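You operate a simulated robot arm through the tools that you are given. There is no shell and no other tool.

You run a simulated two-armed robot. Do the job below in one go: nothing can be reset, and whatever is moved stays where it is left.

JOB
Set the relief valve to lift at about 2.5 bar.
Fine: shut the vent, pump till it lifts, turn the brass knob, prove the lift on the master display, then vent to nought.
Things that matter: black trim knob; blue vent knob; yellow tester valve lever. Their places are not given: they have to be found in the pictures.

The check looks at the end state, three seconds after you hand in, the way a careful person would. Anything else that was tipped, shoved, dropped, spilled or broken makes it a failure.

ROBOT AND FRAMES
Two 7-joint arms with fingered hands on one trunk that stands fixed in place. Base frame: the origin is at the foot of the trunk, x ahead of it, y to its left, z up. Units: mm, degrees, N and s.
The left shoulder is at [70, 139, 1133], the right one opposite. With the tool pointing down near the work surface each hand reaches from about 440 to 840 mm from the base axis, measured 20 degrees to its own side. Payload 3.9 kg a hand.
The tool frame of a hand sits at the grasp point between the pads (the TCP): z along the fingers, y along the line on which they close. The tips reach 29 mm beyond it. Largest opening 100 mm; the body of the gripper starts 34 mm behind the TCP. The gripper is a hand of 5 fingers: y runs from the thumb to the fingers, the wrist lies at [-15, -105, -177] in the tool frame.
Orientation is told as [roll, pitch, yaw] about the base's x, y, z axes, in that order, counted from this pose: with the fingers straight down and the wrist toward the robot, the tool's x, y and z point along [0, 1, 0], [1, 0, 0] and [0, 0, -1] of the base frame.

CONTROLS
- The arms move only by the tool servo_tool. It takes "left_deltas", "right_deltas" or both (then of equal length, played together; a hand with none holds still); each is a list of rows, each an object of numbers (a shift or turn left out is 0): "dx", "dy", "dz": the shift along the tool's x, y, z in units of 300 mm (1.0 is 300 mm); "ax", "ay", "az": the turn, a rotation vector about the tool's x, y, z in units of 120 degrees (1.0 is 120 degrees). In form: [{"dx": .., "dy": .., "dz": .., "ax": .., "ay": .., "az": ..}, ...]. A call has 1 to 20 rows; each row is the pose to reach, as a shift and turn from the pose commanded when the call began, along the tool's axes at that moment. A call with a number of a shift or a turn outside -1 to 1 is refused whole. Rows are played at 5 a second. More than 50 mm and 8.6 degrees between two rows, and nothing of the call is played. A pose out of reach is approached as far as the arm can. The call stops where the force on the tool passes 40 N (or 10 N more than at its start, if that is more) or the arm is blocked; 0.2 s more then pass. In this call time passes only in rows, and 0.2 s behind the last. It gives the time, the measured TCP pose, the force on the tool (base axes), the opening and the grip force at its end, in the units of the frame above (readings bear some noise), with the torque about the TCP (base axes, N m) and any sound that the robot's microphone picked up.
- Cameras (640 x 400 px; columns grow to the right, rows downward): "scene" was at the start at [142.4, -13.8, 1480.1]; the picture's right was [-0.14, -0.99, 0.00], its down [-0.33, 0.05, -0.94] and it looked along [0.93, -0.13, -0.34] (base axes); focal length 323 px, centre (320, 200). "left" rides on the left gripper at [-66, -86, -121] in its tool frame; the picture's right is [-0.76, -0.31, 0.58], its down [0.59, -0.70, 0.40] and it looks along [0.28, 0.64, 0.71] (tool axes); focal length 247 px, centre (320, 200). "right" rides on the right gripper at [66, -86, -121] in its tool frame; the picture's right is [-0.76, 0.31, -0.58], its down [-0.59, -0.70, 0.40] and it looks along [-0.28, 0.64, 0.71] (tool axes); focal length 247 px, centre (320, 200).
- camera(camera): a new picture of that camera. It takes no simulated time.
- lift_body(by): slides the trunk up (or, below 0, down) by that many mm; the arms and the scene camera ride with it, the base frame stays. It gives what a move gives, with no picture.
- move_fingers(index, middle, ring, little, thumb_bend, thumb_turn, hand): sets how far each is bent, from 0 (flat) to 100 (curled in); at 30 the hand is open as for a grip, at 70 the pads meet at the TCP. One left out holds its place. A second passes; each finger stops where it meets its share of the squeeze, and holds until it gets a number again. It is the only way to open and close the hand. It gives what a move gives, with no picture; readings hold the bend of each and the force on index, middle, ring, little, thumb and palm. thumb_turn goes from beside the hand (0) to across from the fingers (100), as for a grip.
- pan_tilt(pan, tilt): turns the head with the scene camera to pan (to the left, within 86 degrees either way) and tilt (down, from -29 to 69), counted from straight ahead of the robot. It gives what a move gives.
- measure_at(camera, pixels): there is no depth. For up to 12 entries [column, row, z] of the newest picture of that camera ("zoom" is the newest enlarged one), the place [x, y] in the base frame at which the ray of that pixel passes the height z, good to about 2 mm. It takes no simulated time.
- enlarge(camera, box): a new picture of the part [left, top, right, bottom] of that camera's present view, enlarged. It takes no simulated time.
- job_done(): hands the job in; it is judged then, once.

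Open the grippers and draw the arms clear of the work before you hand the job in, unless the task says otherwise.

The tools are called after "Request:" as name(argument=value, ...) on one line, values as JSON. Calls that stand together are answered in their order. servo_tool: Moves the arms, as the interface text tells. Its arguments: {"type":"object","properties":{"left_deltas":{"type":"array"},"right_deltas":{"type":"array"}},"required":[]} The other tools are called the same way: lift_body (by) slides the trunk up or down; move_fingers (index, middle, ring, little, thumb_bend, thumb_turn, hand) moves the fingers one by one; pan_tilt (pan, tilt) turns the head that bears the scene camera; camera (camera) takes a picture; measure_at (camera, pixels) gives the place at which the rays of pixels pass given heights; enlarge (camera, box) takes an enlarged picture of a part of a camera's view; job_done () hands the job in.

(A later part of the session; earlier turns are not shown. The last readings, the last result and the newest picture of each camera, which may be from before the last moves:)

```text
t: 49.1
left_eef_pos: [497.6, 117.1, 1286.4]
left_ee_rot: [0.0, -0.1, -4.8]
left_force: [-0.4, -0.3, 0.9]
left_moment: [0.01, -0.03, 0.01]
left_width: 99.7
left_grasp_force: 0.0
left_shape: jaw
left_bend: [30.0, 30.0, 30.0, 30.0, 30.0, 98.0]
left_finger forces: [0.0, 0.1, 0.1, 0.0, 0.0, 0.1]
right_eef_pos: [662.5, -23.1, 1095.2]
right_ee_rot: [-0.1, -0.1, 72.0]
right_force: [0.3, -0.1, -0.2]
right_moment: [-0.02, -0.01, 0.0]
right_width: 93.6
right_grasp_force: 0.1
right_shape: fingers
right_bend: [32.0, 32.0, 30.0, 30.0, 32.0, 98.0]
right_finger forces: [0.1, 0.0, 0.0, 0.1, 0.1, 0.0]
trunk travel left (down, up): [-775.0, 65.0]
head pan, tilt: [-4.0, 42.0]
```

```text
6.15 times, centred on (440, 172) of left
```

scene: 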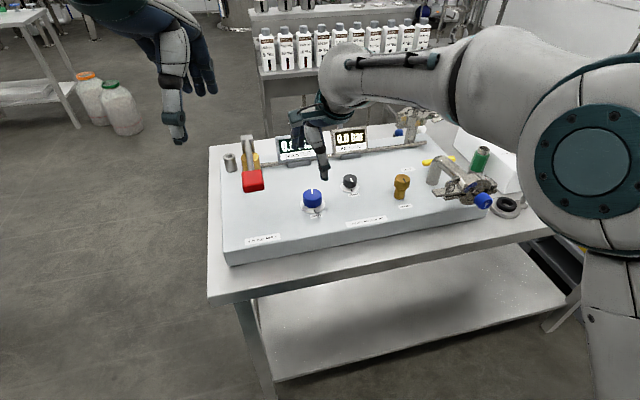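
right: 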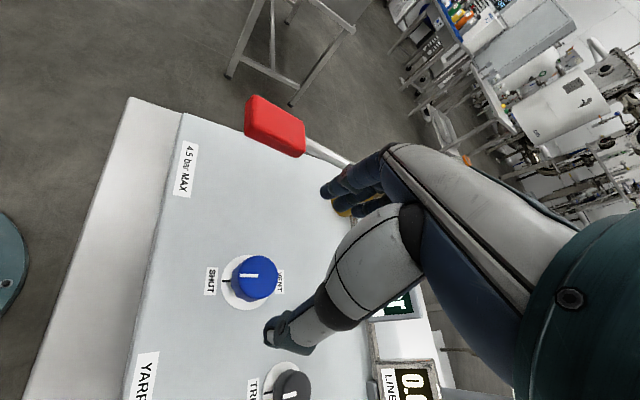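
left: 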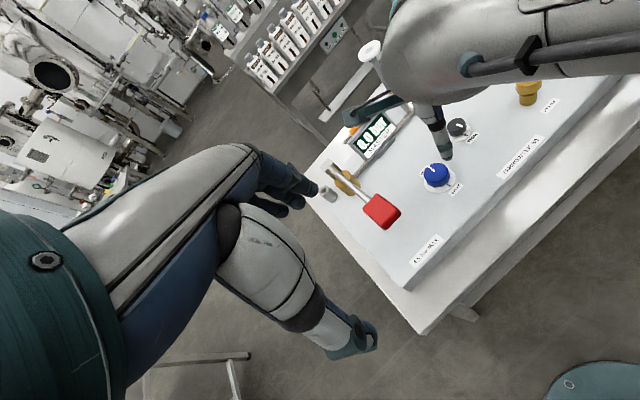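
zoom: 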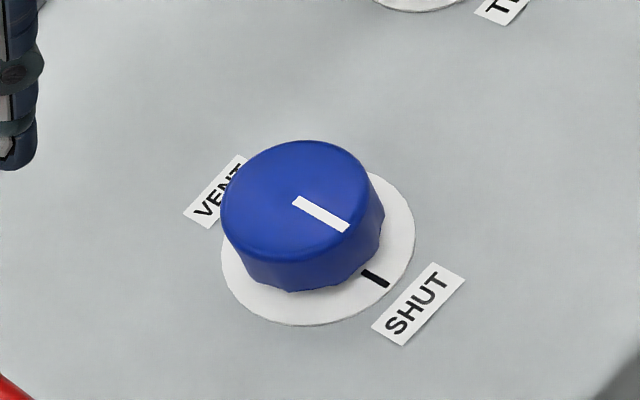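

The vent reads SHUT from above. I retract the right hand to the right side, and move the left hand to a viewing spot in front of the pump handle.

Request:
servo_tool(right_deltas=[{"dx": 0.018, "dy": -0.107, "dz": -0.05, "az": 0.049}, {"dx": 0.036, "dy": -0.213, "dz": -0.1, "az": 0.098}, {"dx": 0.054, "dy": -0.32, "dz": -0.15, "az": 0.146}, {"dx": 0.072, "dy": -0.427, "dz": -0.2, "az": 0.195}, {"dx": 0.089, "dy": -0.533, "dz": -0.22, "az": 0.244}, {"dx": 0.107, "dy": -0.64, "dz": -0.24, "az": 0.293}, {"dx": 0.125, "dy": -0.746, "dz": -0.26, "az": 0.341}, {"dx": 0.143, "dy": -0.853, "dz": -0.267, "az": 0.39}], left_deltas=[{"dx": -0.025, "dy": 0.02, "dz": 0.04}, {"dx": -0.05, "dy": 0.04, "dz": 0.08}, {"dx": -0.075, "dy": 0.06, "dz": 0.12}, {"dx": -0.1, "dy": 0.08, "dz": 0.16}, {"dx": -0.125, "dy": 0.1, "dz": 0.2}, {"dx": -0.15, "dy": 0.12, "dz": 0.24}, {"dx": -0.175, "dy": 0.14, "dz": 0.27}, {"dx": -0.2, "dy": 0.14, "dz": 0.29}])

Request:
camera(camera="left")

Request:
camera(camera="right")

Request:
camera(camera="scene")

```text
t: 50.9
left_eef_pos: [535.0, 46.4, 1198.4]
left_ee_rot: [0.2, 0.0, -4.7]
left_force: [-0.5, -1.1, -0.6]
left_moment: [0.03, -0.03, -0.01]
left_width: 99.7
left_grasp_force: 0.0
left_shape: jaw
left_bend: [30.0, 30.0, 30.0, 30.0, 30.0, 98.0]
left_finger forces: [0.1, 0.0, 0.1, 0.0, 0.0, 0.0]
right_eef_pos: [544.8, -258.3, 1175.1]
right_ee_rot: [0.3, -0.1, 25.2]
right_force: [-0.2, -1.0, -0.9]
right_moment: [0.07, 0.02, 0.04]
right_width: 93.7
right_grasp_force: 0.2
right_shape: fingers
right_bend: [32.0, 32.0, 30.0, 30.0, 32.0, 98.0]
right_finger forces: [0.0, 0.1, 0.0, 0.0, 0.0, 0.0]
trunk travel left (down, up): [-775.0, 65.0]
head pan, tilt: [-4.0, 42.0]
```

```text
taken
```

left: 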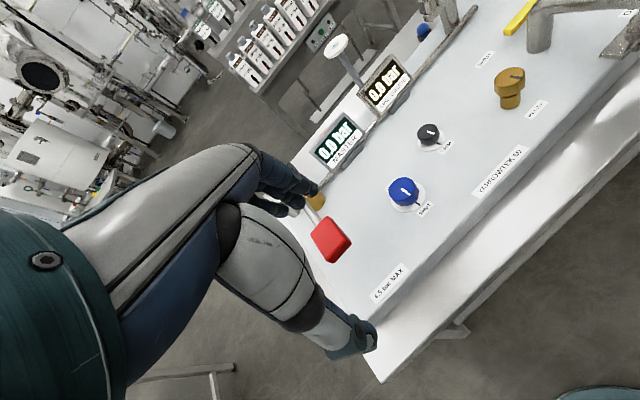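

```text
taken
```

right: 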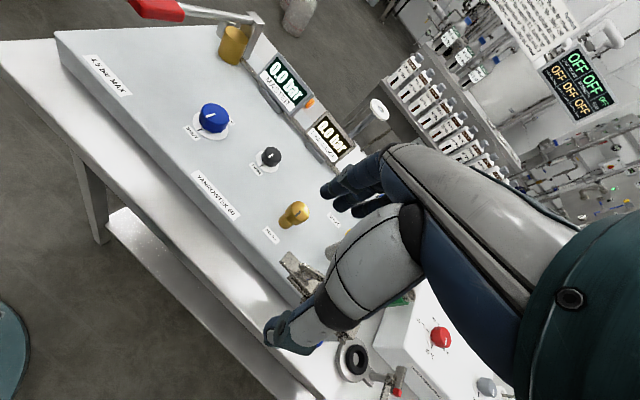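

```text
taken
```

scene: 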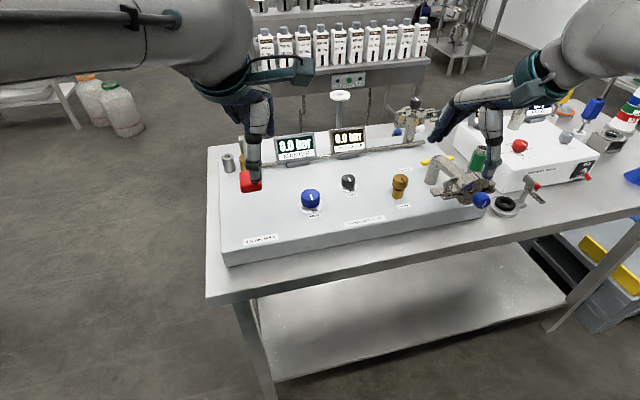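

The left hand partially hides the pump. I enlarge the pump zone in scene and right views to understand its lever geometry.

Request:
enlarge(camera="scene", box=[210, 130, 290, 200])

Request:
enlarge(camera="right", box=[110, 0, 310, 110])

Request:
enlarge(camera="left", box=[270, 100, 430, 280])

```text
5.71 times, centred on (250, 165) of scene
```

zoom: 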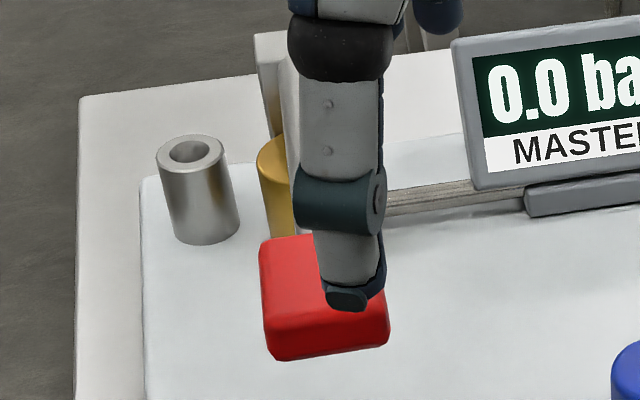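

```text
3.20 times, centred on (210, 55) of right
```

zoom: 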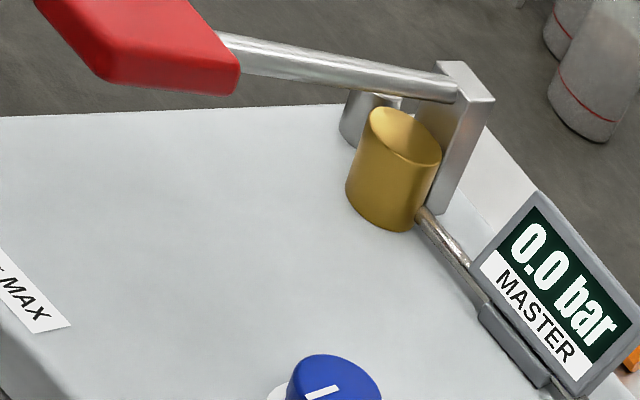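

```text
2.22 times, centred on (350, 190) of left
```

zoom: 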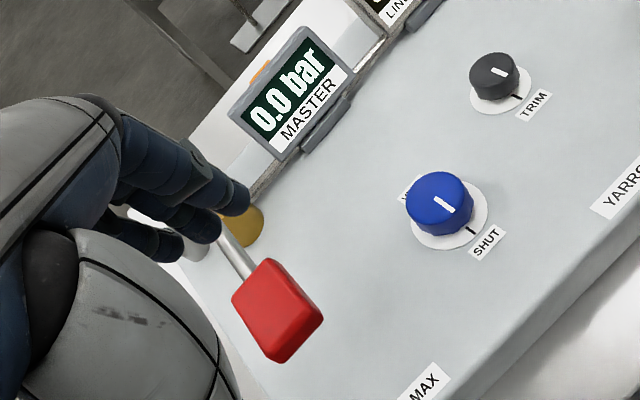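

The pump is a lever hinged on the back post with a red paddle grip at the front, brass cylinder beneath. I measure the paddle's corners at candidate heights from two cameras.

Request:
measure_at(camera="scene", pixels=[[239.5, 172.5, 1080], [240.9, 186.9, 1080], [261.9, 184.6, 1080], [239.5, 172.5, 1090], [240.9, 186.9, 1090], [261.9, 184.6, 1090], [240.9, 186.9, 1070], [261.9, 184.6, 1070]])

Request:
measure_at(camera="left", pixels=[[310.4, 233.7, 1080], [329.7, 216.1, 1080], [350.9, 243.2, 1080], [333.3, 257.6, 1080], [310.4, 233.7, 1090], [329.7, 216.1, 1090], [350.9, 243.2, 1090], [333.3, 257.6, 1090]])

```text
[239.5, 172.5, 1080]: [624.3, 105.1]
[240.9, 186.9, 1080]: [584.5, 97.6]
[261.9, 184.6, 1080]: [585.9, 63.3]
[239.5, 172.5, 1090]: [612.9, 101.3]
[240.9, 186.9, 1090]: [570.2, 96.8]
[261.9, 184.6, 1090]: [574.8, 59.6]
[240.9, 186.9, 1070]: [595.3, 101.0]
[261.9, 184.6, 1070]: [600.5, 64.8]
```

```text
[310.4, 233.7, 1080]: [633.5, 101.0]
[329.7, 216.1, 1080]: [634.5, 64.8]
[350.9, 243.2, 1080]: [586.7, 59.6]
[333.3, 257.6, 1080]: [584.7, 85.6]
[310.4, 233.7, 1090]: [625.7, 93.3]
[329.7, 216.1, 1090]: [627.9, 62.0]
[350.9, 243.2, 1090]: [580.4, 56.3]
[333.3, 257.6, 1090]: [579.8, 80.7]
```

Paddle: x 587–630, y 62–101, top z≈1080, centre (609,82). I bring the left hand above it, yawed to about -82° so that thumb and fingers close across its width.

Request:
servo_tool(left_deltas=[{"dx": 0.014, "dy": 0.024, "dz": 0.0, "az": 0.064}, {"dx": 0.028, "dy": 0.047, "dz": 0.0, "az": 0.129}, {"dx": 0.041, "dy": 0.071, "dz": 0.0, "az": 0.193}, {"dx": 0.055, "dy": 0.094, "dz": 0.0, "az": 0.258}, {"dx": 0.069, "dy": 0.118, "dz": 0.02, "az": 0.322}, {"dx": 0.083, "dy": 0.142, "dz": 0.04, "az": 0.386}, {"dx": 0.097, "dy": 0.165, "dz": 0.06, "az": 0.451}, {"dx": 0.11, "dy": 0.189, "dz": 0.07, "az": 0.515}, {"dx": 0.124, "dy": 0.212, "dz": 0.08, "az": 0.58}, {"dx": 0.138, "dy": 0.236, "dz": 0.093, "az": 0.644}])

Request:
camera(camera="left")

Request:
camera(camera="scene")

```text
t: 53.1
left_eef_pos: [612.1, 88.4, 1169.6]
left_ee_rot: [0.0, 0.0, -82.1]
left_force: [-1.1, 0.5, 0.7]
left_moment: [-0.02, 0.02, 0.01]
left_width: 99.8
left_grasp_force: 0.2
left_shape: jaw
left_bend: [30.0, 30.0, 30.0, 30.0, 30.0, 98.0]
left_finger forces: [0.1, 0.0, 0.0, 0.0, 0.0, 0.1]
right_eef_pos: [545.1, -255.8, 1174.2]
right_ee_rot: [0.2, 0.0, 25.2]
right_force: [0.3, 0.5, 0.5]
right_moment: [0.0, -0.01, -0.04]
right_width: 94.0
right_grasp_force: 0.1
right_shape: fingers
right_bend: [32.0, 32.0, 30.0, 30.0, 32.0, 98.0]
right_finger forces: [0.0, 0.0, 0.1, 0.1, 0.0, 0.0]
trunk travel left (down, up): [-775.0, 65.0]
head pan, tilt: [-4.0, 42.0]
```

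```text
taken
```

left: 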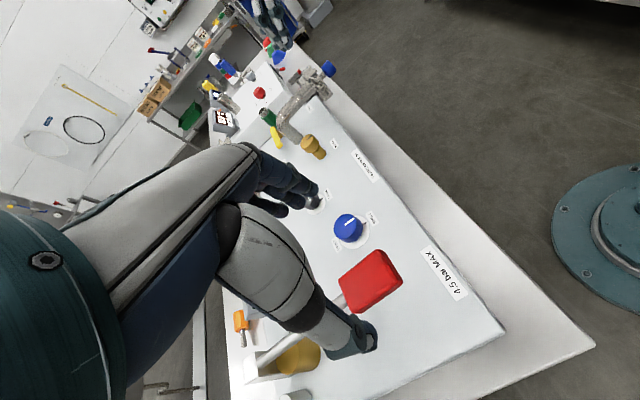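

```text
taken
```

scene: 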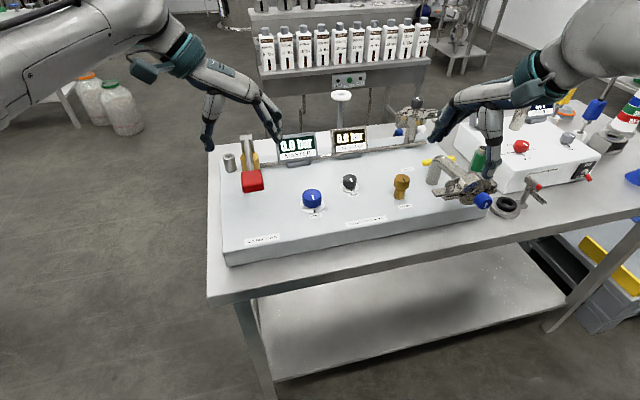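

The left hand is posed well. I enlarge the pump in the left view to refine the paddle centre and see the hinge.

Request:
enlarge(camera="left", box=[220, 230, 420, 400])

Request:
enlarge(camera="scene", box=[210, 120, 290, 200])

Request:
enlarge(camera="scene", box=[270, 120, 370, 180])

```text
2.35 times, centred on (320, 315) of left
```

zoom: 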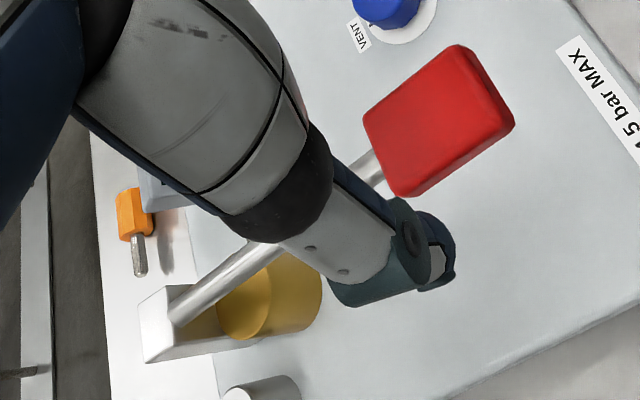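

```text
5.00 times, centred on (250, 160) of scene
```

zoom: 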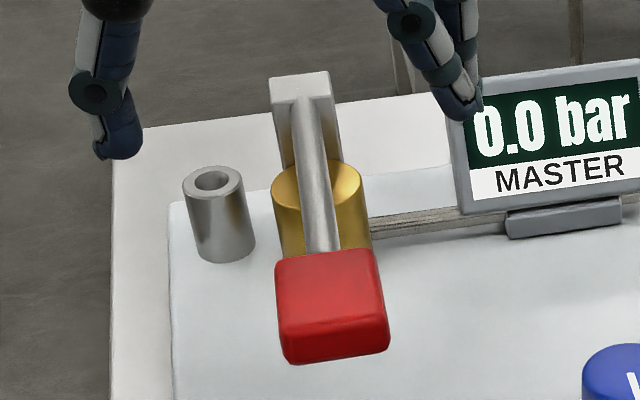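

```text
6.40 times, centred on (320, 150) of scene
```

zoom: 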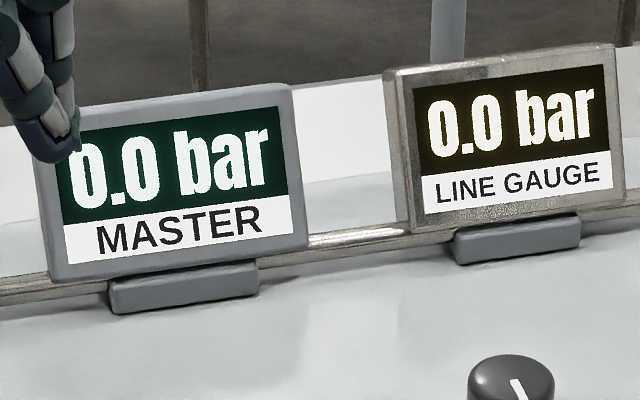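

I measure paddle centre and hinge in both views to intersect heights.

Request:
measure_at(camera="left", pixels=[[369.4, 280.1, 1070], [369.4, 280.1, 1080], [369.4, 280.1, 1090], [339.1, 280.1, 1080], [378.3, 249.9, 1080], [400.9, 281, 1080], [356.2, 310.7, 1080], [260.4, 361.8, 1030], [260.4, 361.8, 1050], [260.4, 361.8, 1070]])

Request:
measure_at(camera="scene", pixels=[[252.2, 178, 1070], [252.2, 178, 1080], [252.2, 178, 1090], [248, 142, 1030], [248, 142, 1050], [248, 142, 1070]])

```text
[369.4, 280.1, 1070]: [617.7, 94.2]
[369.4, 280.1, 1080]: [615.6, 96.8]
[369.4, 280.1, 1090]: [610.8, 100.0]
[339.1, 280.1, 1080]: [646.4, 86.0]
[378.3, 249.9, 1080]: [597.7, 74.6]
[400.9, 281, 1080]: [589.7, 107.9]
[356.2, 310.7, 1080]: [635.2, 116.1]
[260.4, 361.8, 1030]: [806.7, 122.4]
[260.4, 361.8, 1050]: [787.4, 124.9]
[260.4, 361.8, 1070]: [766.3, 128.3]
```

```text
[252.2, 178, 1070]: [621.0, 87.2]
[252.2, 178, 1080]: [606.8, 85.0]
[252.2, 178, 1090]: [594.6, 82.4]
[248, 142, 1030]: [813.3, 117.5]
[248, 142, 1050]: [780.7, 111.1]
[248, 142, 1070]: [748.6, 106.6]
```

Paddle centre is about (616,89,1072), hinge about (787,118,1048), lever axis yaw ≈ 10°. I lower the left hand to straddle the paddle.

Request:
servo_tool(left_deltas=[{"dx": 0.0135, "dz": 0.06}, {"dx": 0.0135, "dz": 0.13}, {"dx": 0.0135, "dz": 0.2}, {"dx": 0.0135, "dz": 0.26}, {"dx": 0.0135, "dz": 0.3}, {"dx": 0.0135, "dz": 0.32}])

Request:
camera(camera="left")

Request:
enlarge(camera="scene", box=[200, 110, 300, 210])

Request:
enlarge(camera="right", box=[60, 0, 260, 110])

```text
t: 54.5
left_eef_pos: [614.5, 87.3, 1076.4]
left_ee_rot: [0.0, 0.1, -81.9]
left_force: [0.4, 0.2, -0.1]
left_moment: [-0.01, -0.02, 0.02]
left_width: 99.6
left_grasp_force: 0.1
left_shape: jaw
left_bend: [30.0, 30.0, 30.0, 30.0, 30.0, 98.0]
left_finger forces: [0.0, 0.0, 0.0, 0.0, 0.0, 0.0]
right_eef_pos: [544.7, -254.9, 1174.2]
right_ee_rot: [0.0, -0.1, 25.2]
right_force: [-0.4, 0.2, -0.2]
right_moment: [0.01, 0.01, 0.02]
right_width: 94.0
right_grasp_force: 0.1
right_shape: fingers
right_bend: [32.0, 32.0, 30.0, 30.0, 32.0, 98.0]
right_finger forces: [0.0, 0.0, 0.0, 0.0, 0.1, 0.1]
trunk travel left (down, up): [-775.0, 65.0]
head pan, tilt: [-4.0, 42.0]
```

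```text
taken
```

left: 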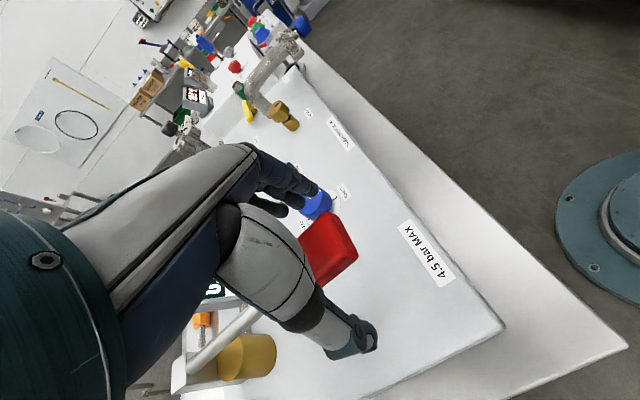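

```text
4.00 times, centred on (250, 160) of scene
```

zoom: 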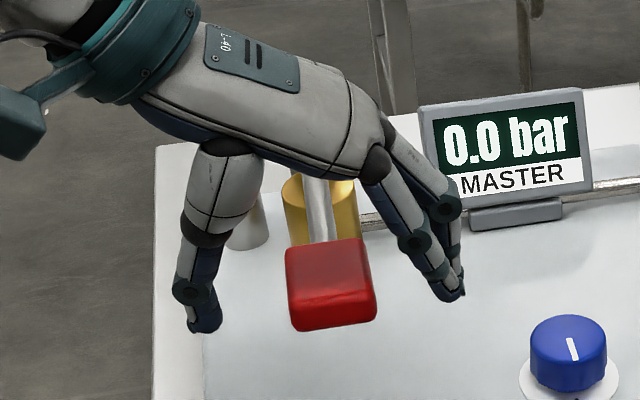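

```text
3.20 times, centred on (160, 55) of right
```

zoom: 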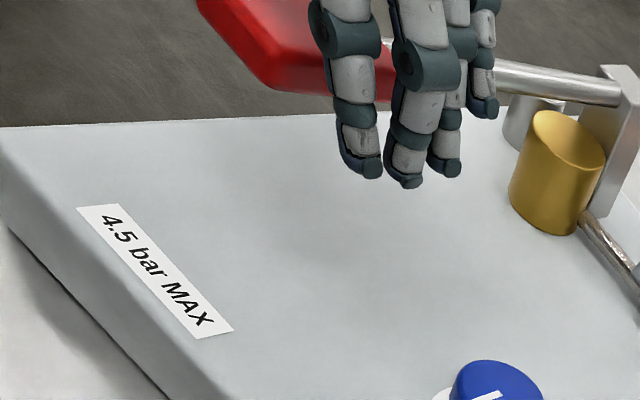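

The hand straddles the paddle; fingers hang on its right side, thumb on its left. I measure the visible paddle corners (330,213), (357,250), (318,285) to see whether to shift towards the robot.

Request:
measure_at(camera="left", pixels=[[330, 213, 1072], [355, 248, 1072], [318, 284, 1072], [310, 242, 1076]])

Request:
enlarge(camera="left", box=[250, 180, 400, 370])

```text
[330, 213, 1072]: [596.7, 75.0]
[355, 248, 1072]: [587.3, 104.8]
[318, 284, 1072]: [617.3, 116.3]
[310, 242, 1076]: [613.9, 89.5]
```

```text
2.11 times, centred on (325, 275) of left
```

zoom: 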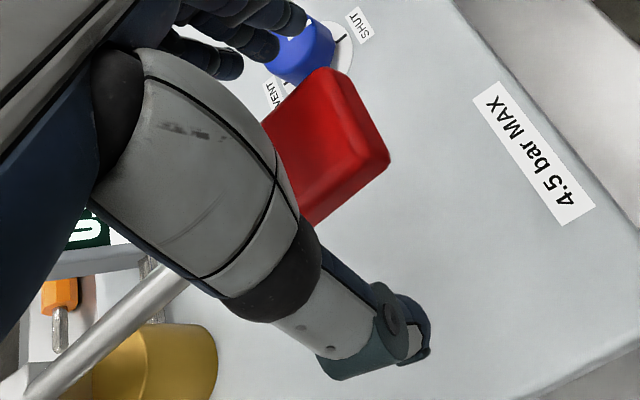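

The paddle lies between thumb and fingers. Pushing from above with closed fingertips should take more force than friction, so I raise the hand 48 mm and pinch the fingers together.

Request:
servo_tool(left_deltas=[{"dz": -0.08, "dy": -0.01}, {"dz": -0.16, "dy": -0.015}, {"dz": -0.2, "dy": -0.015}])

Request:
move_fingers(hand="left", index=70, middle=70, ring=70, little=70, thumb_bend=70)

Request:
enlarge(camera="left", box=[250, 180, 400, 370])

Request:
enlarge(camera="scene", box=[200, 110, 300, 210])

Request:
enlarge(camera="right", box=[60, 0, 260, 110])

```text
t: 55.3
left_eef_pos: [612.8, 94.4, 1136.3]
left_ee_rot: [0.0, -0.1, -81.9]
left_force: [0.1, 0.6, -0.6]
left_moment: [-0.01, 0.03, -0.01]
left_width: 99.8
left_grasp_force: 0.0
left_shape: jaw
left_bend: [30.0, 30.0, 30.0, 30.0, 30.0, 98.0]
left_finger forces: [0.0, 0.0, 0.1, 0.0, 0.0, 0.0]
right_eef_pos: [544.8, -254.6, 1176.0]
right_ee_rot: [0.2, -0.1, 25.2]
right_force: [0.6, 0.4, -1.0]
right_moment: [0.0, -0.02, 0.03]
right_width: 93.8
right_grasp_force: 0.0
right_shape: fingers
right_bend: [32.0, 32.0, 30.0, 30.0, 32.0, 98.0]
right_finger forces: [0.0, 0.0, 0.0, 0.1, 0.0, 0.0]
trunk travel left (down, up): [-775.0, 65.0]
head pan, tilt: [-4.0, 42.0]
```

```text
t: 56.3
left_eef_pos: [613.0, 92.5, 1136.3]
left_ee_rot: [0.0, 0.0, -81.9]
left_force: [0.5, -0.5, -0.4]
left_moment: [-0.07, 0.02, -0.04]
left_width: 1.5
left_grasp_force: 0.1
left_shape: fingers
left_bend: [70.0, 70.0, 70.0, 70.0, 70.0, 98.0]
left_finger forces: [0.0, 0.1, 0.0, 0.0, 0.0, 0.0]
right_eef_pos: [544.9, -255.4, 1174.2]
right_ee_rot: [0.1, -0.1, 25.3]
right_force: [0.1, 0.5, 0.1]
right_moment: [0.0, -0.02, 0.02]
right_width: 94.0
right_grasp_force: 0.2
right_shape: fingers
right_bend: [32.0, 32.0, 30.0, 30.0, 32.0, 98.0]
right_finger forces: [0.0, 0.1, 0.1, 0.0, 0.0, 0.0]
trunk travel left (down, up): [-775.0, 65.0]
head pan, tilt: [-4.0, 42.0]
```

```text
2.11 times, centred on (325, 275) of left
```

zoom: 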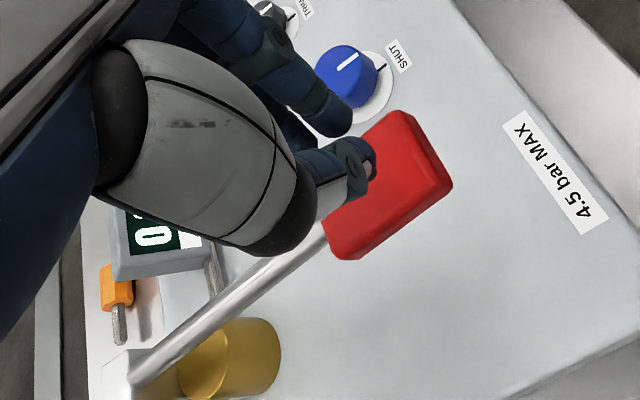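

```text
4.00 times, centred on (250, 160) of scene
```

zoom: 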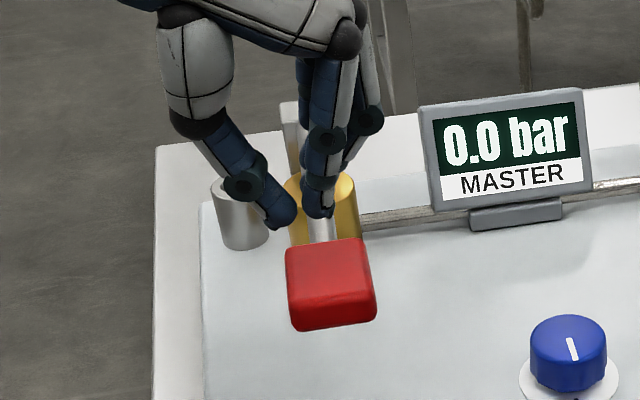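

```text
3.20 times, centred on (160, 55) of right
```

zoom: 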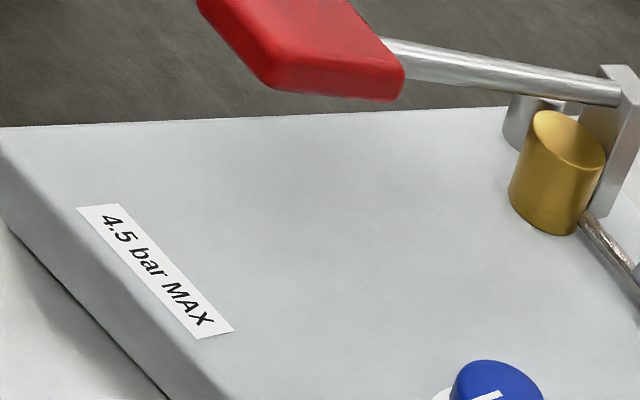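

Master is readable in the scene view. I press down slowly onto the paddle, 60 mm in all, and read force and display.

Request:
servo_tool(left_deltas=[{"dz": 0.03}, {"dz": 0.06}, {"dz": 0.08}, {"dz": 0.1}, {"dz": 0.12}, {"dz": 0.14}, {"dz": 0.16}, {"dz": 0.18}, {"dz": 0.2}])

Request:
camera(camera="scene")

Request:
enlarge(camera="scene", box=[200, 110, 360, 210])

Request:
enlarge(camera="right", box=[60, 0, 260, 110])

```text
t: 58.3
left_eef_pos: [612.9, 93.0, 1076.2]
left_ee_rot: [0.1, 0.1, -81.9]
left_force: [-0.4, 0.4, 2.3]
left_moment: [0.02, 0.05, 0.0]
left_width: 1.1
left_grasp_force: 1.5
left_shape: fingers
left_bend: [70.0, 70.0, 70.0, 70.0, 70.0, 97.0]
left_finger forces: [0.0, 0.1, 0.0, 0.0, 2.8, 0.0]
right_eef_pos: [542.8, -255.0, 1175.8]
right_ee_rot: [0.1, -0.2, 25.2]
right_force: [0.5, -0.4, -0.2]
right_moment: [0.04, 0.02, 0.01]
right_width: 93.9
right_grasp_force: 0.0
right_shape: fingers
right_bend: [32.0, 32.0, 30.0, 30.0, 32.0, 98.0]
right_finger forces: [0.1, 0.1, 0.0, 0.0, 0.1, 0.0]
trunk travel left (down, up): [-775.0, 65.0]
head pan, tilt: [-4.0, 42.0]
```

```text
taken
```

scene: 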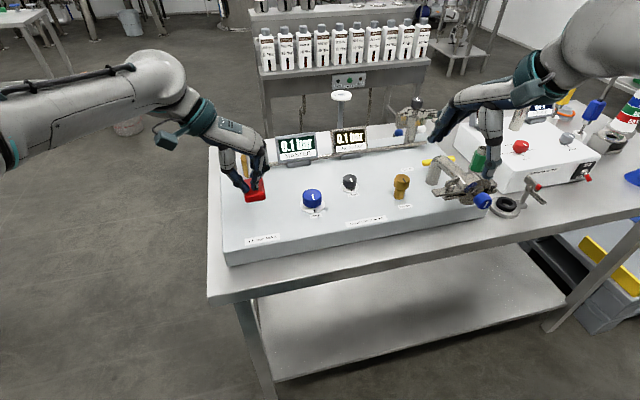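

```text
4.00 times, centred on (280, 160) of scene
```

zoom: 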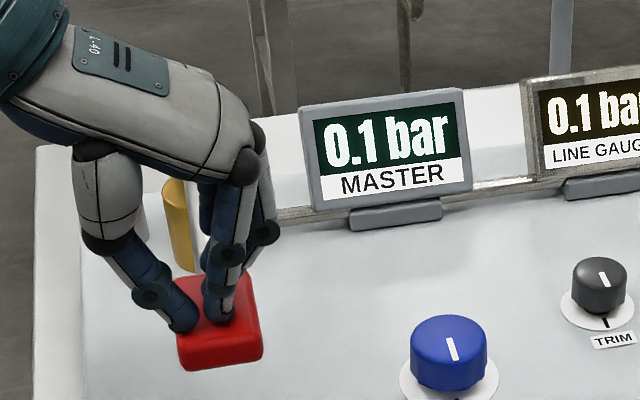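

```text
3.20 times, centred on (160, 55) of right
```

zoom: 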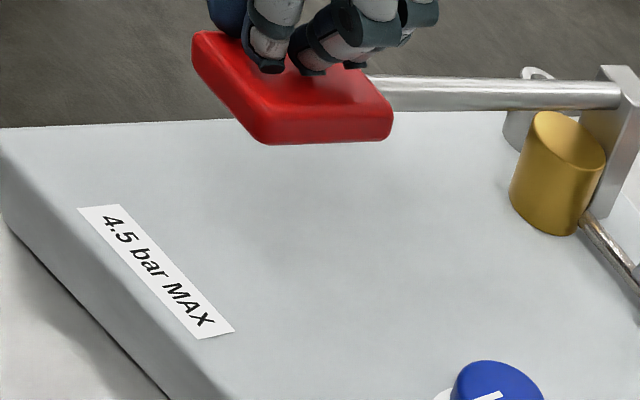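

The pump works: both displays read 0.1 bar at a push of ~3 N. I continue the stroke downwards until force rises.

Request:
servo_tool(left_deltas=[{"dz": 0.02}, {"dz": 0.04}, {"dz": 0.06}, {"dz": 0.08}, {"dz": 0.1}, {"dz": 0.12}, {"dz": 0.14}, {"dz": 0.16}])

Request:
enlarge(camera="scene", box=[200, 110, 360, 210])

Request:
enlarge(camera="right", box=[60, 0, 260, 110])

```text
t: 60.1
left_eef_pos: [613.4, 91.7, 1029.7]
left_ee_rot: [0.0, -0.2, -81.8]
left_force: [0.7, -1.7, 8.4]
left_moment: [-0.06, -0.2, -0.05]
left_width: 1.4
left_grasp_force: 3.1
left_shape: fingers
left_bend: [70.0, 71.0, 70.0, 70.0, 70.0, 97.0]
left_finger forces: [0.1, 3.5, 3.7, 0.0, 0.1, 0.0]
right_eef_pos: [543.4, -254.7, 1176.0]
right_ee_rot: [0.0, -0.1, 25.2]
right_force: [-0.8, 1.0, -0.1]
right_moment: [0.0, -0.03, -0.02]
right_width: 93.7
right_grasp_force: 0.1
right_shape: fingers
right_bend: [32.0, 32.0, 30.0, 30.0, 32.0, 98.0]
right_finger forces: [0.1, 0.0, 0.1, 0.0, 0.0, 0.0]
trunk travel left (down, up): [-775.0, 65.0]
head pan, tilt: [-4.0, 42.0]
```

```text
4.00 times, centred on (280, 160) of scene
```

zoom: 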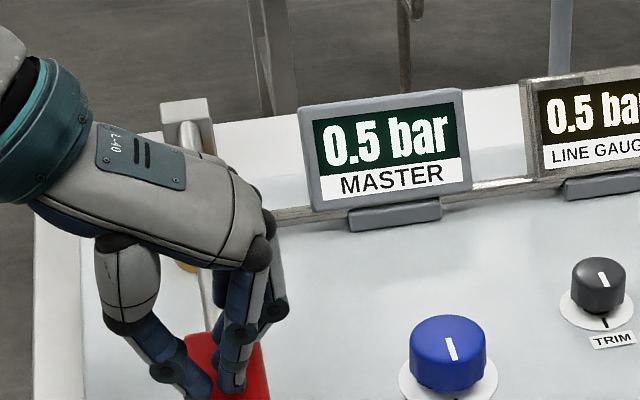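

```text
3.20 times, centred on (160, 55) of right
```

zoom: 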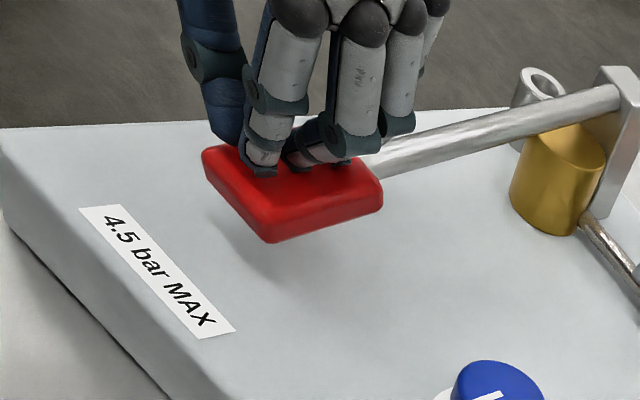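

One partial stroke gives 0.5 bar. I raise the hand to see whether the paddle springs back and the pressure holds.

Request:
servo_tool(left_deltas=[{"dz": -0.06}, {"dz": -0.12}, {"dz": -0.18}, {"dz": -0.24}, {"dz": -0.29}])

Request:
enlarge(camera="scene", box=[200, 110, 360, 210])

Request:
enlarge(camera="right", box=[60, 0, 260, 110])

```text
t: 61.3
left_eef_pos: [612.0, 92.2, 1115.3]
left_ee_rot: [0.0, -0.1, -81.9]
left_force: [0.3, 0.1, 0.2]
left_moment: [0.01, 0.01, 0.01]
left_width: 1.2
left_grasp_force: 0.1
left_shape: fingers
left_bend: [70.0, 70.0, 70.0, 70.0, 70.0, 98.0]
left_finger forces: [0.1, 0.0, 0.0, 0.0, 0.0, 0.1]
right_eef_pos: [544.6, -255.6, 1175.2]
right_ee_rot: [0.2, -0.1, 25.2]
right_force: [0.8, -0.3, 0.5]
right_moment: [-0.02, -0.01, -0.03]
right_width: 93.6
right_grasp_force: 0.0
right_shape: fingers
right_bend: [32.0, 32.0, 30.0, 30.0, 32.0, 98.0]
right_finger forces: [0.0, 0.1, 0.0, 0.0, 0.1, 0.0]
trunk travel left (down, up): [-775.0, 65.0]
head pan, tilt: [-4.0, 42.0]
```

```text
4.00 times, centred on (280, 160) of scene
```

zoom: 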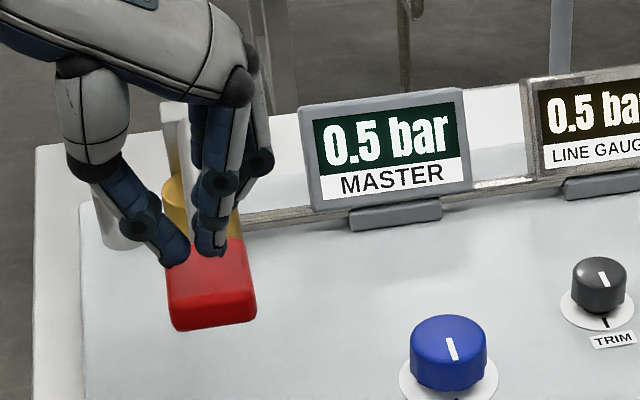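

```text
3.20 times, centred on (160, 55) of right
```

zoom: 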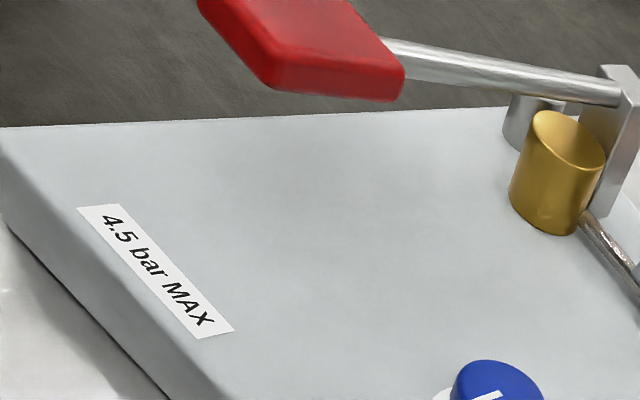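

The paddle springs back and 0.5 bar holds. I do one full pump stroke (down and up) per call and read the display and any sound.

Request:
servo_tool(left_deltas=[{"dz": 0.06}, {"dz": 0.11}, {"dz": 0.15}, {"dz": 0.19}, {"dz": 0.23}, {"dz": 0.26}, {"dz": 0.29}, {"dz": 0.23}, {"dz": 0.15}, {"dz": 0.07}, {"dz": 0.0}])

Request:
enlarge(camera="scene", box=[200, 110, 380, 210])

```text
t: 63.7
left_eef_pos: [612.4, 92.0, 1114.9]
left_ee_rot: [0.0, 0.1, -81.9]
left_force: [0.4, 0.1, -0.3]
left_moment: [0.02, 0.01, 0.02]
left_width: 1.0
left_grasp_force: 0.0
left_shape: fingers
left_bend: [70.0, 70.0, 70.0, 70.0, 70.0, 98.0]
left_finger forces: [0.0, 0.0, 0.0, 0.0, 0.0, 0.1]
right_eef_pos: [543.5, -254.3, 1175.0]
right_ee_rot: [0.1, 0.0, 25.2]
right_force: [-0.3, -0.2, -0.4]
right_moment: [0.03, 0.01, -0.02]
right_width: 93.6
right_grasp_force: 0.0
right_shape: fingers
right_bend: [32.0, 32.0, 30.0, 30.0, 32.0, 98.0]
right_finger forces: [0.0, 0.1, 0.0, 0.0, 0.1, 0.1]
trunk travel left (down, up): [-775.0, 65.0]
head pan, tilt: [-4.0, 42.0]
```

```text
3.56 times, centred on (290, 160) of scene
```

zoom: 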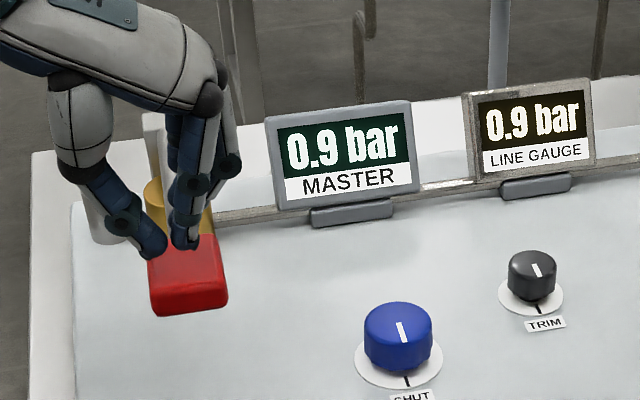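

0.9 bar on both. Another stroke.

Request:
servo_tool(left_deltas=[{"dz": 0.06}, {"dz": 0.11}, {"dz": 0.15}, {"dz": 0.19}, {"dz": 0.23}, {"dz": 0.26}, {"dz": 0.29}, {"dz": 0.23}, {"dz": 0.15}, {"dz": 0.07}, {"dz": 0.0}])

Request:
enlarge(camera="scene", box=[200, 110, 380, 210])

```text
t: 66.1
left_eef_pos: [610.2, 92.2, 1114.8]
left_ee_rot: [-0.1, 0.1, -82.0]
left_force: [0.7, 0.9, 0.5]
left_moment: [-0.02, -0.04, 0.03]
left_width: 1.4
left_grasp_force: 0.1
left_shape: fingers
left_bend: [70.0, 70.0, 70.0, 70.0, 70.0, 98.0]
left_finger forces: [0.0, 0.0, 0.1, 0.1, 0.1, 0.0]
right_eef_pos: [544.2, -254.2, 1174.8]
right_ee_rot: [0.0, -0.2, 25.2]
right_force: [0.2, -0.3, 0.6]
right_moment: [0.04, -0.02, 0.03]
right_width: 93.8
right_grasp_force: 0.1
right_shape: fingers
right_bend: [32.0, 32.0, 30.0, 30.0, 32.0, 98.0]
right_finger forces: [0.0, 0.0, 0.1, 0.1, 0.0, 0.0]
trunk travel left (down, up): [-775.0, 65.0]
head pan, tilt: [-4.0, 42.0]
```

```text
3.56 times, centred on (290, 160) of scene
```

zoom: 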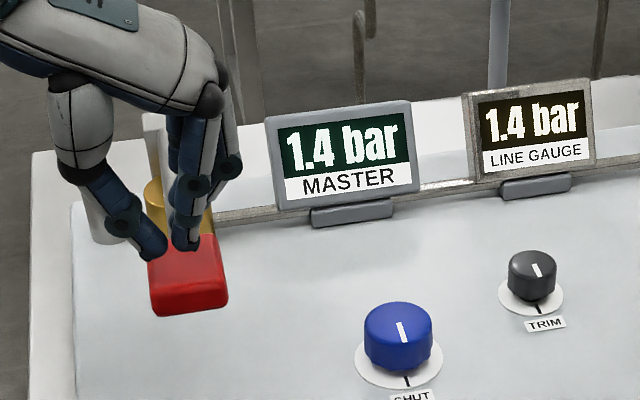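

1.4 bar on both, no lift sound yet. Another stroke.

Request:
servo_tool(left_deltas=[{"dz": 0.06}, {"dz": 0.11}, {"dz": 0.15}, {"dz": 0.19}, {"dz": 0.23}, {"dz": 0.26}, {"dz": 0.29}, {"dz": 0.23}, {"dz": 0.15}, {"dz": 0.07}, {"dz": 0.0}])

Request:
enlarge(camera="scene", box=[200, 110, 380, 210])

```text
t: 68.5
left_eef_pos: [612.6, 90.7, 1114.4]
left_ee_rot: [0.1, 0.0, -81.9]
left_force: [-0.3, 0.2, 0.4]
left_moment: [-0.01, 0.0, 0.01]
left_width: 1.4
left_grasp_force: 0.1
left_shape: fingers
left_bend: [70.0, 70.0, 70.0, 70.0, 70.0, 98.0]
left_finger forces: [0.0, 0.0, 0.1, 0.1, 0.1, 0.0]
right_eef_pos: [543.5, -254.7, 1177.2]
right_ee_rot: [0.2, -0.1, 25.2]
right_force: [-0.4, -0.5, -0.3]
right_moment: [-0.01, -0.02, -0.01]
right_width: 94.1
right_grasp_force: 0.1
right_shape: fingers
right_bend: [32.0, 32.0, 30.0, 30.0, 32.0, 98.0]
right_finger forces: [0.1, 0.0, 0.0, 0.0, 0.0, 0.0]
trunk travel left (down, up): [-775.0, 65.0]
head pan, tilt: [-4.0, 42.0]
```

```text
3.56 times, centred on (290, 160) of scene
```

zoom: 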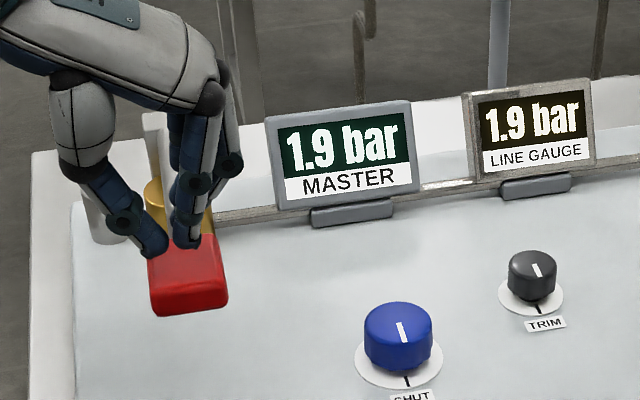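

1.9 bar, still holding. Another stroke.

Request:
servo_tool(left_deltas=[{"dz": 0.06}, {"dz": 0.11}, {"dz": 0.15}, {"dz": 0.19}, {"dz": 0.23}, {"dz": 0.26}, {"dz": 0.29}, {"dz": 0.23}, {"dz": 0.15}, {"dz": 0.07}, {"dz": 0.0}])

Request:
enlarge(camera="scene", box=[200, 110, 380, 210])

```text
t: 70.9
left_eef_pos: [613.6, 93.3, 1116.8]
left_ee_rot: [0.0, 0.0, -81.9]
left_force: [-0.1, 0.1, -0.5]
left_moment: [-0.02, 0.01, -0.01]
left_width: 1.0
left_grasp_force: 0.1
left_shape: fingers
left_bend: [70.0, 70.0, 70.0, 70.0, 70.0, 98.0]
left_finger forces: [0.0, 0.0, 0.0, 0.0, 0.1, 0.0]
right_eef_pos: [543.7, -254.3, 1174.8]
right_ee_rot: [0.1, -0.1, 25.2]
right_force: [-0.4, 0.0, -0.2]
right_moment: [0.02, -0.01, 0.02]
right_width: 93.9
right_grasp_force: 0.0
right_shape: fingers
right_bend: [32.0, 32.0, 30.0, 30.0, 32.0, 98.0]
right_finger forces: [0.0, 0.0, 0.0, 0.1, 0.1, 0.0]
trunk travel left (down, up): [-775.0, 65.0]
head pan, tilt: [-4.0, 42.0]
```

```text
3.56 times, centred on (290, 160) of scene
```

zoom: 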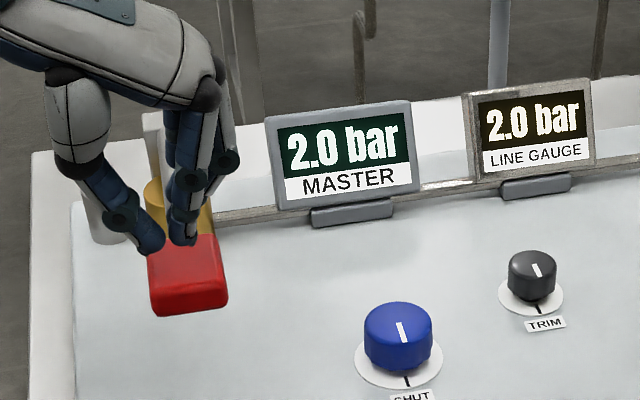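

Only 2.0 bar after a full stroke — the valve may have lifted and reseated. I do the next stroke in small parts and read the display as it rises.

Request:
servo_tool(left_deltas=[{"dz": 0.06}, {"dz": 0.1}, {"dz": 0.13}])

Request:
enlarge(camera="scene", box=[240, 110, 400, 210])

Request:
servo_tool(left_deltas=[{"dz": 0.03}])

Request:
enlarge(camera="scene", box=[240, 110, 400, 210])

Request:
servo_tool(left_deltas=[{"dz": 0.03}])

Request:
enlarge(camera="scene", box=[240, 110, 400, 210])

```text
t: 71.7
left_eef_pos: [611.3, 93.1, 1077.4]
left_ee_rot: [0.2, 0.0, -82.1]
left_force: [-0.3, 0.5, 3.1]
left_moment: [0.05, 0.03, 0.01]
left_width: 0.4
left_grasp_force: 1.7
left_shape: fingers
left_bend: [70.0, 70.0, 70.0, 70.0, 71.0, 97.0]
left_finger forces: [0.0, 0.1, 0.0, 0.0, 2.7, 0.1]
right_eef_pos: [544.6, -254.3, 1176.3]
right_ee_rot: [0.1, 0.0, 25.2]
right_force: [0.5, 0.9, 0.3]
right_moment: [0.0, 0.03, 0.0]
right_width: 93.9
right_grasp_force: 0.0
right_shape: fingers
right_bend: [32.0, 32.0, 30.0, 30.0, 32.0, 98.0]
right_finger forces: [0.1, 0.0, 0.0, 0.0, 0.1, 0.0]
trunk travel left (down, up): [-775.0, 65.0]
head pan, tilt: [-4.0, 42.0]
```

```text
4.00 times, centred on (320, 160) of scene
```

zoom: 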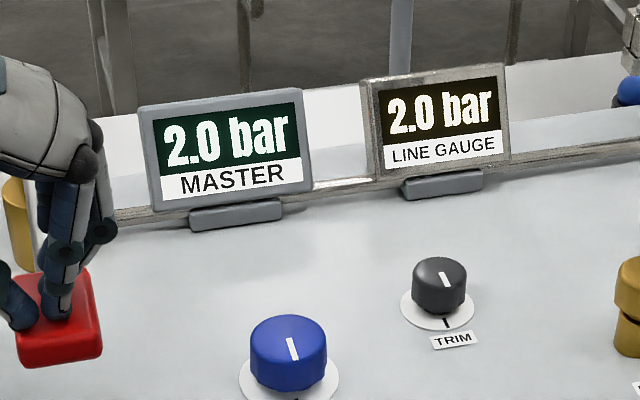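

```text
t: 72.1
left_eef_pos: [611.9, 93.8, 1067.3]
left_ee_rot: [0.0, -0.1, -81.9]
left_force: [-1.5, -0.1, 3.3]
left_moment: [-0.01, 0.05, 0.0]
left_width: 0.5
left_grasp_force: 1.7
left_shape: fingers
left_bend: [70.0, 70.0, 70.0, 70.0, 71.0, 97.0]
left_finger forces: [0.0, 0.5, 0.0, 0.1, 2.6, 0.1]
right_eef_pos: [543.6, -254.5, 1175.5]
right_ee_rot: [0.1, -0.2, 25.2]
right_force: [-0.6, 0.5, 0.3]
right_moment: [-0.02, 0.03, -0.01]
right_width: 94.1
right_grasp_force: 0.0
right_shape: fingers
right_bend: [32.0, 32.0, 30.0, 30.0, 32.0, 98.0]
right_finger forces: [0.1, 0.1, 0.0, 0.0, 0.0, 0.0]
trunk travel left (down, up): [-775.0, 65.0]
head pan, tilt: [-4.0, 42.0]
```

```text
4.00 times, centred on (320, 160) of scene
```

zoom: 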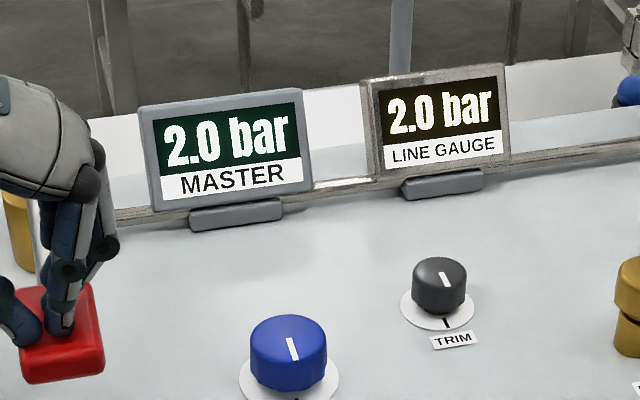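

```text
t: 72.5
left_eef_pos: [612.1, 93.4, 1058.2]
left_ee_rot: [0.0, 0.0, -82.0]
left_force: [0.1, -1.5, 4.4]
left_moment: [-0.03, -0.03, 0.01]
left_width: 0.5
left_grasp_force: 1.8
left_shape: fingers
left_bend: [70.0, 70.0, 70.0, 70.0, 70.0, 97.0]
left_finger forces: [0.1, 3.6, 0.0, 0.1, 0.7, 0.0]
right_eef_pos: [542.9, -254.8, 1175.3]
right_ee_rot: [0.1, -0.1, 25.2]
right_force: [0.4, 0.6, -0.3]
right_moment: [0.02, 0.0, 0.01]
right_width: 94.1
right_grasp_force: 0.1
right_shape: fingers
right_bend: [32.0, 32.0, 30.0, 30.0, 32.0, 98.0]
right_finger forces: [0.0, 0.1, 0.0, 0.0, 0.1, 0.0]
trunk travel left (down, up): [-775.0, 65.0]
head pan, tilt: [-4.0, 42.0]
```

```text
4.00 times, centred on (320, 160) of scene
```

zoom: 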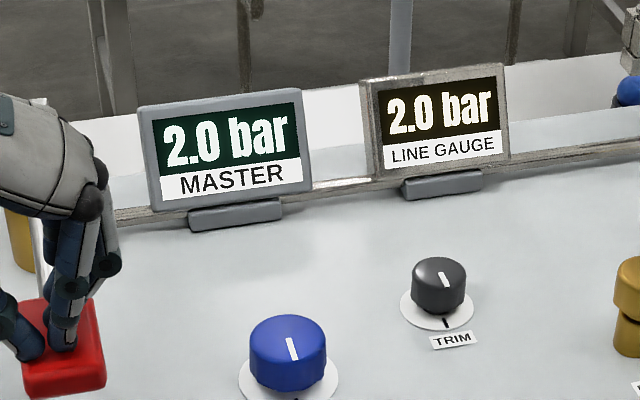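

Display is pinned at 2.0 during the stroke — the relief seems to be lifting at about 2.0 bar. I complete the stroke and check once more.

Request:
servo_tool(left_deltas=[{"dz": 0.04}, {"dz": 0.07}, {"dz": 0.1}])

Request:
enlarge(camera="scene", box=[240, 110, 400, 210])

Request:
servo_tool(left_deltas=[{"dz": -0.07}, {"dz": -0.14}, {"dz": -0.21}, {"dz": -0.29}])

Request:
enlarge(camera="scene", box=[240, 110, 400, 210])

Request:
enlarge(camera="scene", box=[360, 130, 500, 220])

```text
t: 73.3
left_eef_pos: [613.2, 92.6, 1028.1]
left_ee_rot: [0.1, -0.1, -81.9]
left_force: [1.1, -1.2, 7.5]
left_moment: [-0.02, -0.24, -0.06]
left_width: 1.0
left_grasp_force: 3.6
left_shape: fingers
left_bend: [70.0, 71.0, 70.0, 70.0, 70.0, 97.0]
left_finger forces: [0.1, 2.2, 5.6, 0.0, 0.0, 0.0]
right_eef_pos: [543.1, -254.9, 1175.4]
right_ee_rot: [0.1, -0.2, 25.2]
right_force: [0.3, -0.5, -0.7]
right_moment: [0.0, 0.0, 0.0]
right_width: 93.8
right_grasp_force: 0.1
right_shape: fingers
right_bend: [32.0, 32.0, 30.0, 30.0, 32.0, 98.0]
right_finger forces: [0.1, 0.0, 0.0, 0.0, 0.1, 0.1]
trunk travel left (down, up): [-775.0, 65.0]
head pan, tilt: [-4.0, 42.0]
```

```text
4.00 times, centred on (320, 160) of scene
```

zoom: 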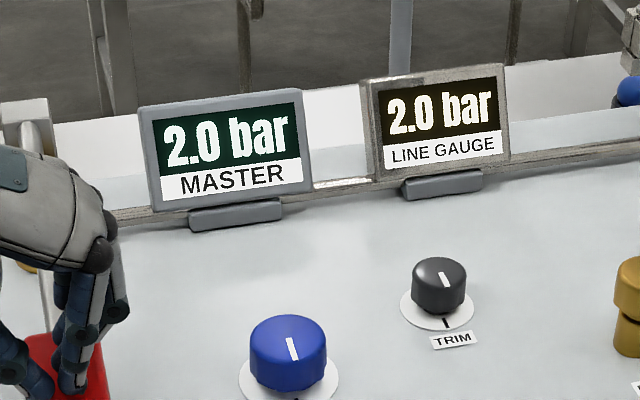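

```text
t: 74.3
left_eef_pos: [614.3, 92.7, 1115.3]
left_ee_rot: [0.0, -0.1, -81.9]
left_force: [0.0, 0.2, -0.9]
left_moment: [-0.01, 0.03, 0.02]
left_width: 0.9
left_grasp_force: 0.2
left_shape: fingers
left_bend: [70.0, 70.0, 70.0, 70.0, 70.0, 98.0]
left_finger forces: [0.1, 0.1, 0.0, 0.0, 0.0, 0.0]
right_eef_pos: [544.0, -254.7, 1176.2]
right_ee_rot: [0.1, -0.1, 25.2]
right_force: [-0.1, -0.5, 0.1]
right_moment: [0.02, 0.02, 0.05]
right_width: 93.7
right_grasp_force: 0.1
right_shape: fingers
right_bend: [32.0, 32.0, 30.0, 30.0, 32.0, 98.0]
right_finger forces: [0.0, 0.0, 0.0, 0.1, 0.0, 0.1]
trunk travel left (down, up): [-775.0, 65.0]
head pan, tilt: [-4.0, 42.0]
```

```text
4.00 times, centred on (320, 160) of scene
```

zoom: 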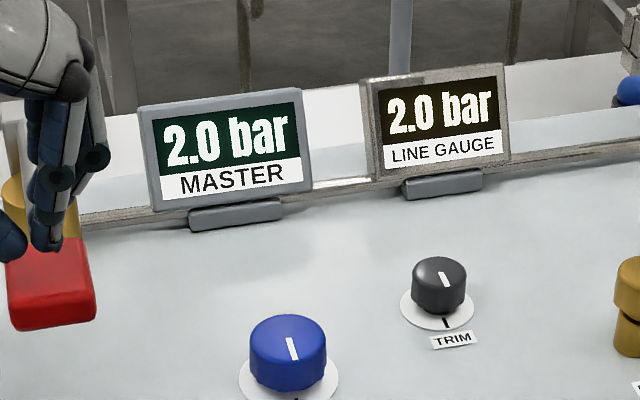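

```text
4.44 times, centred on (430, 175) of scene
```

zoom: 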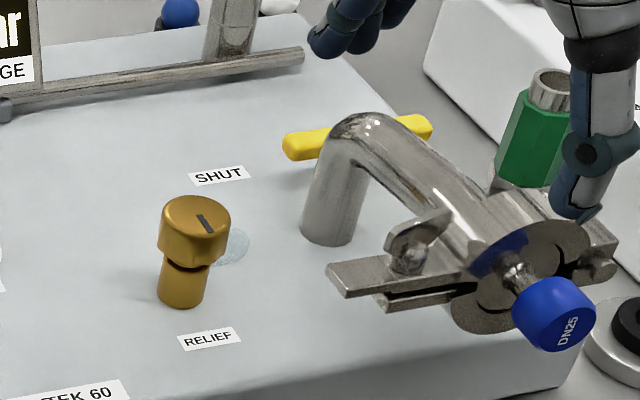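

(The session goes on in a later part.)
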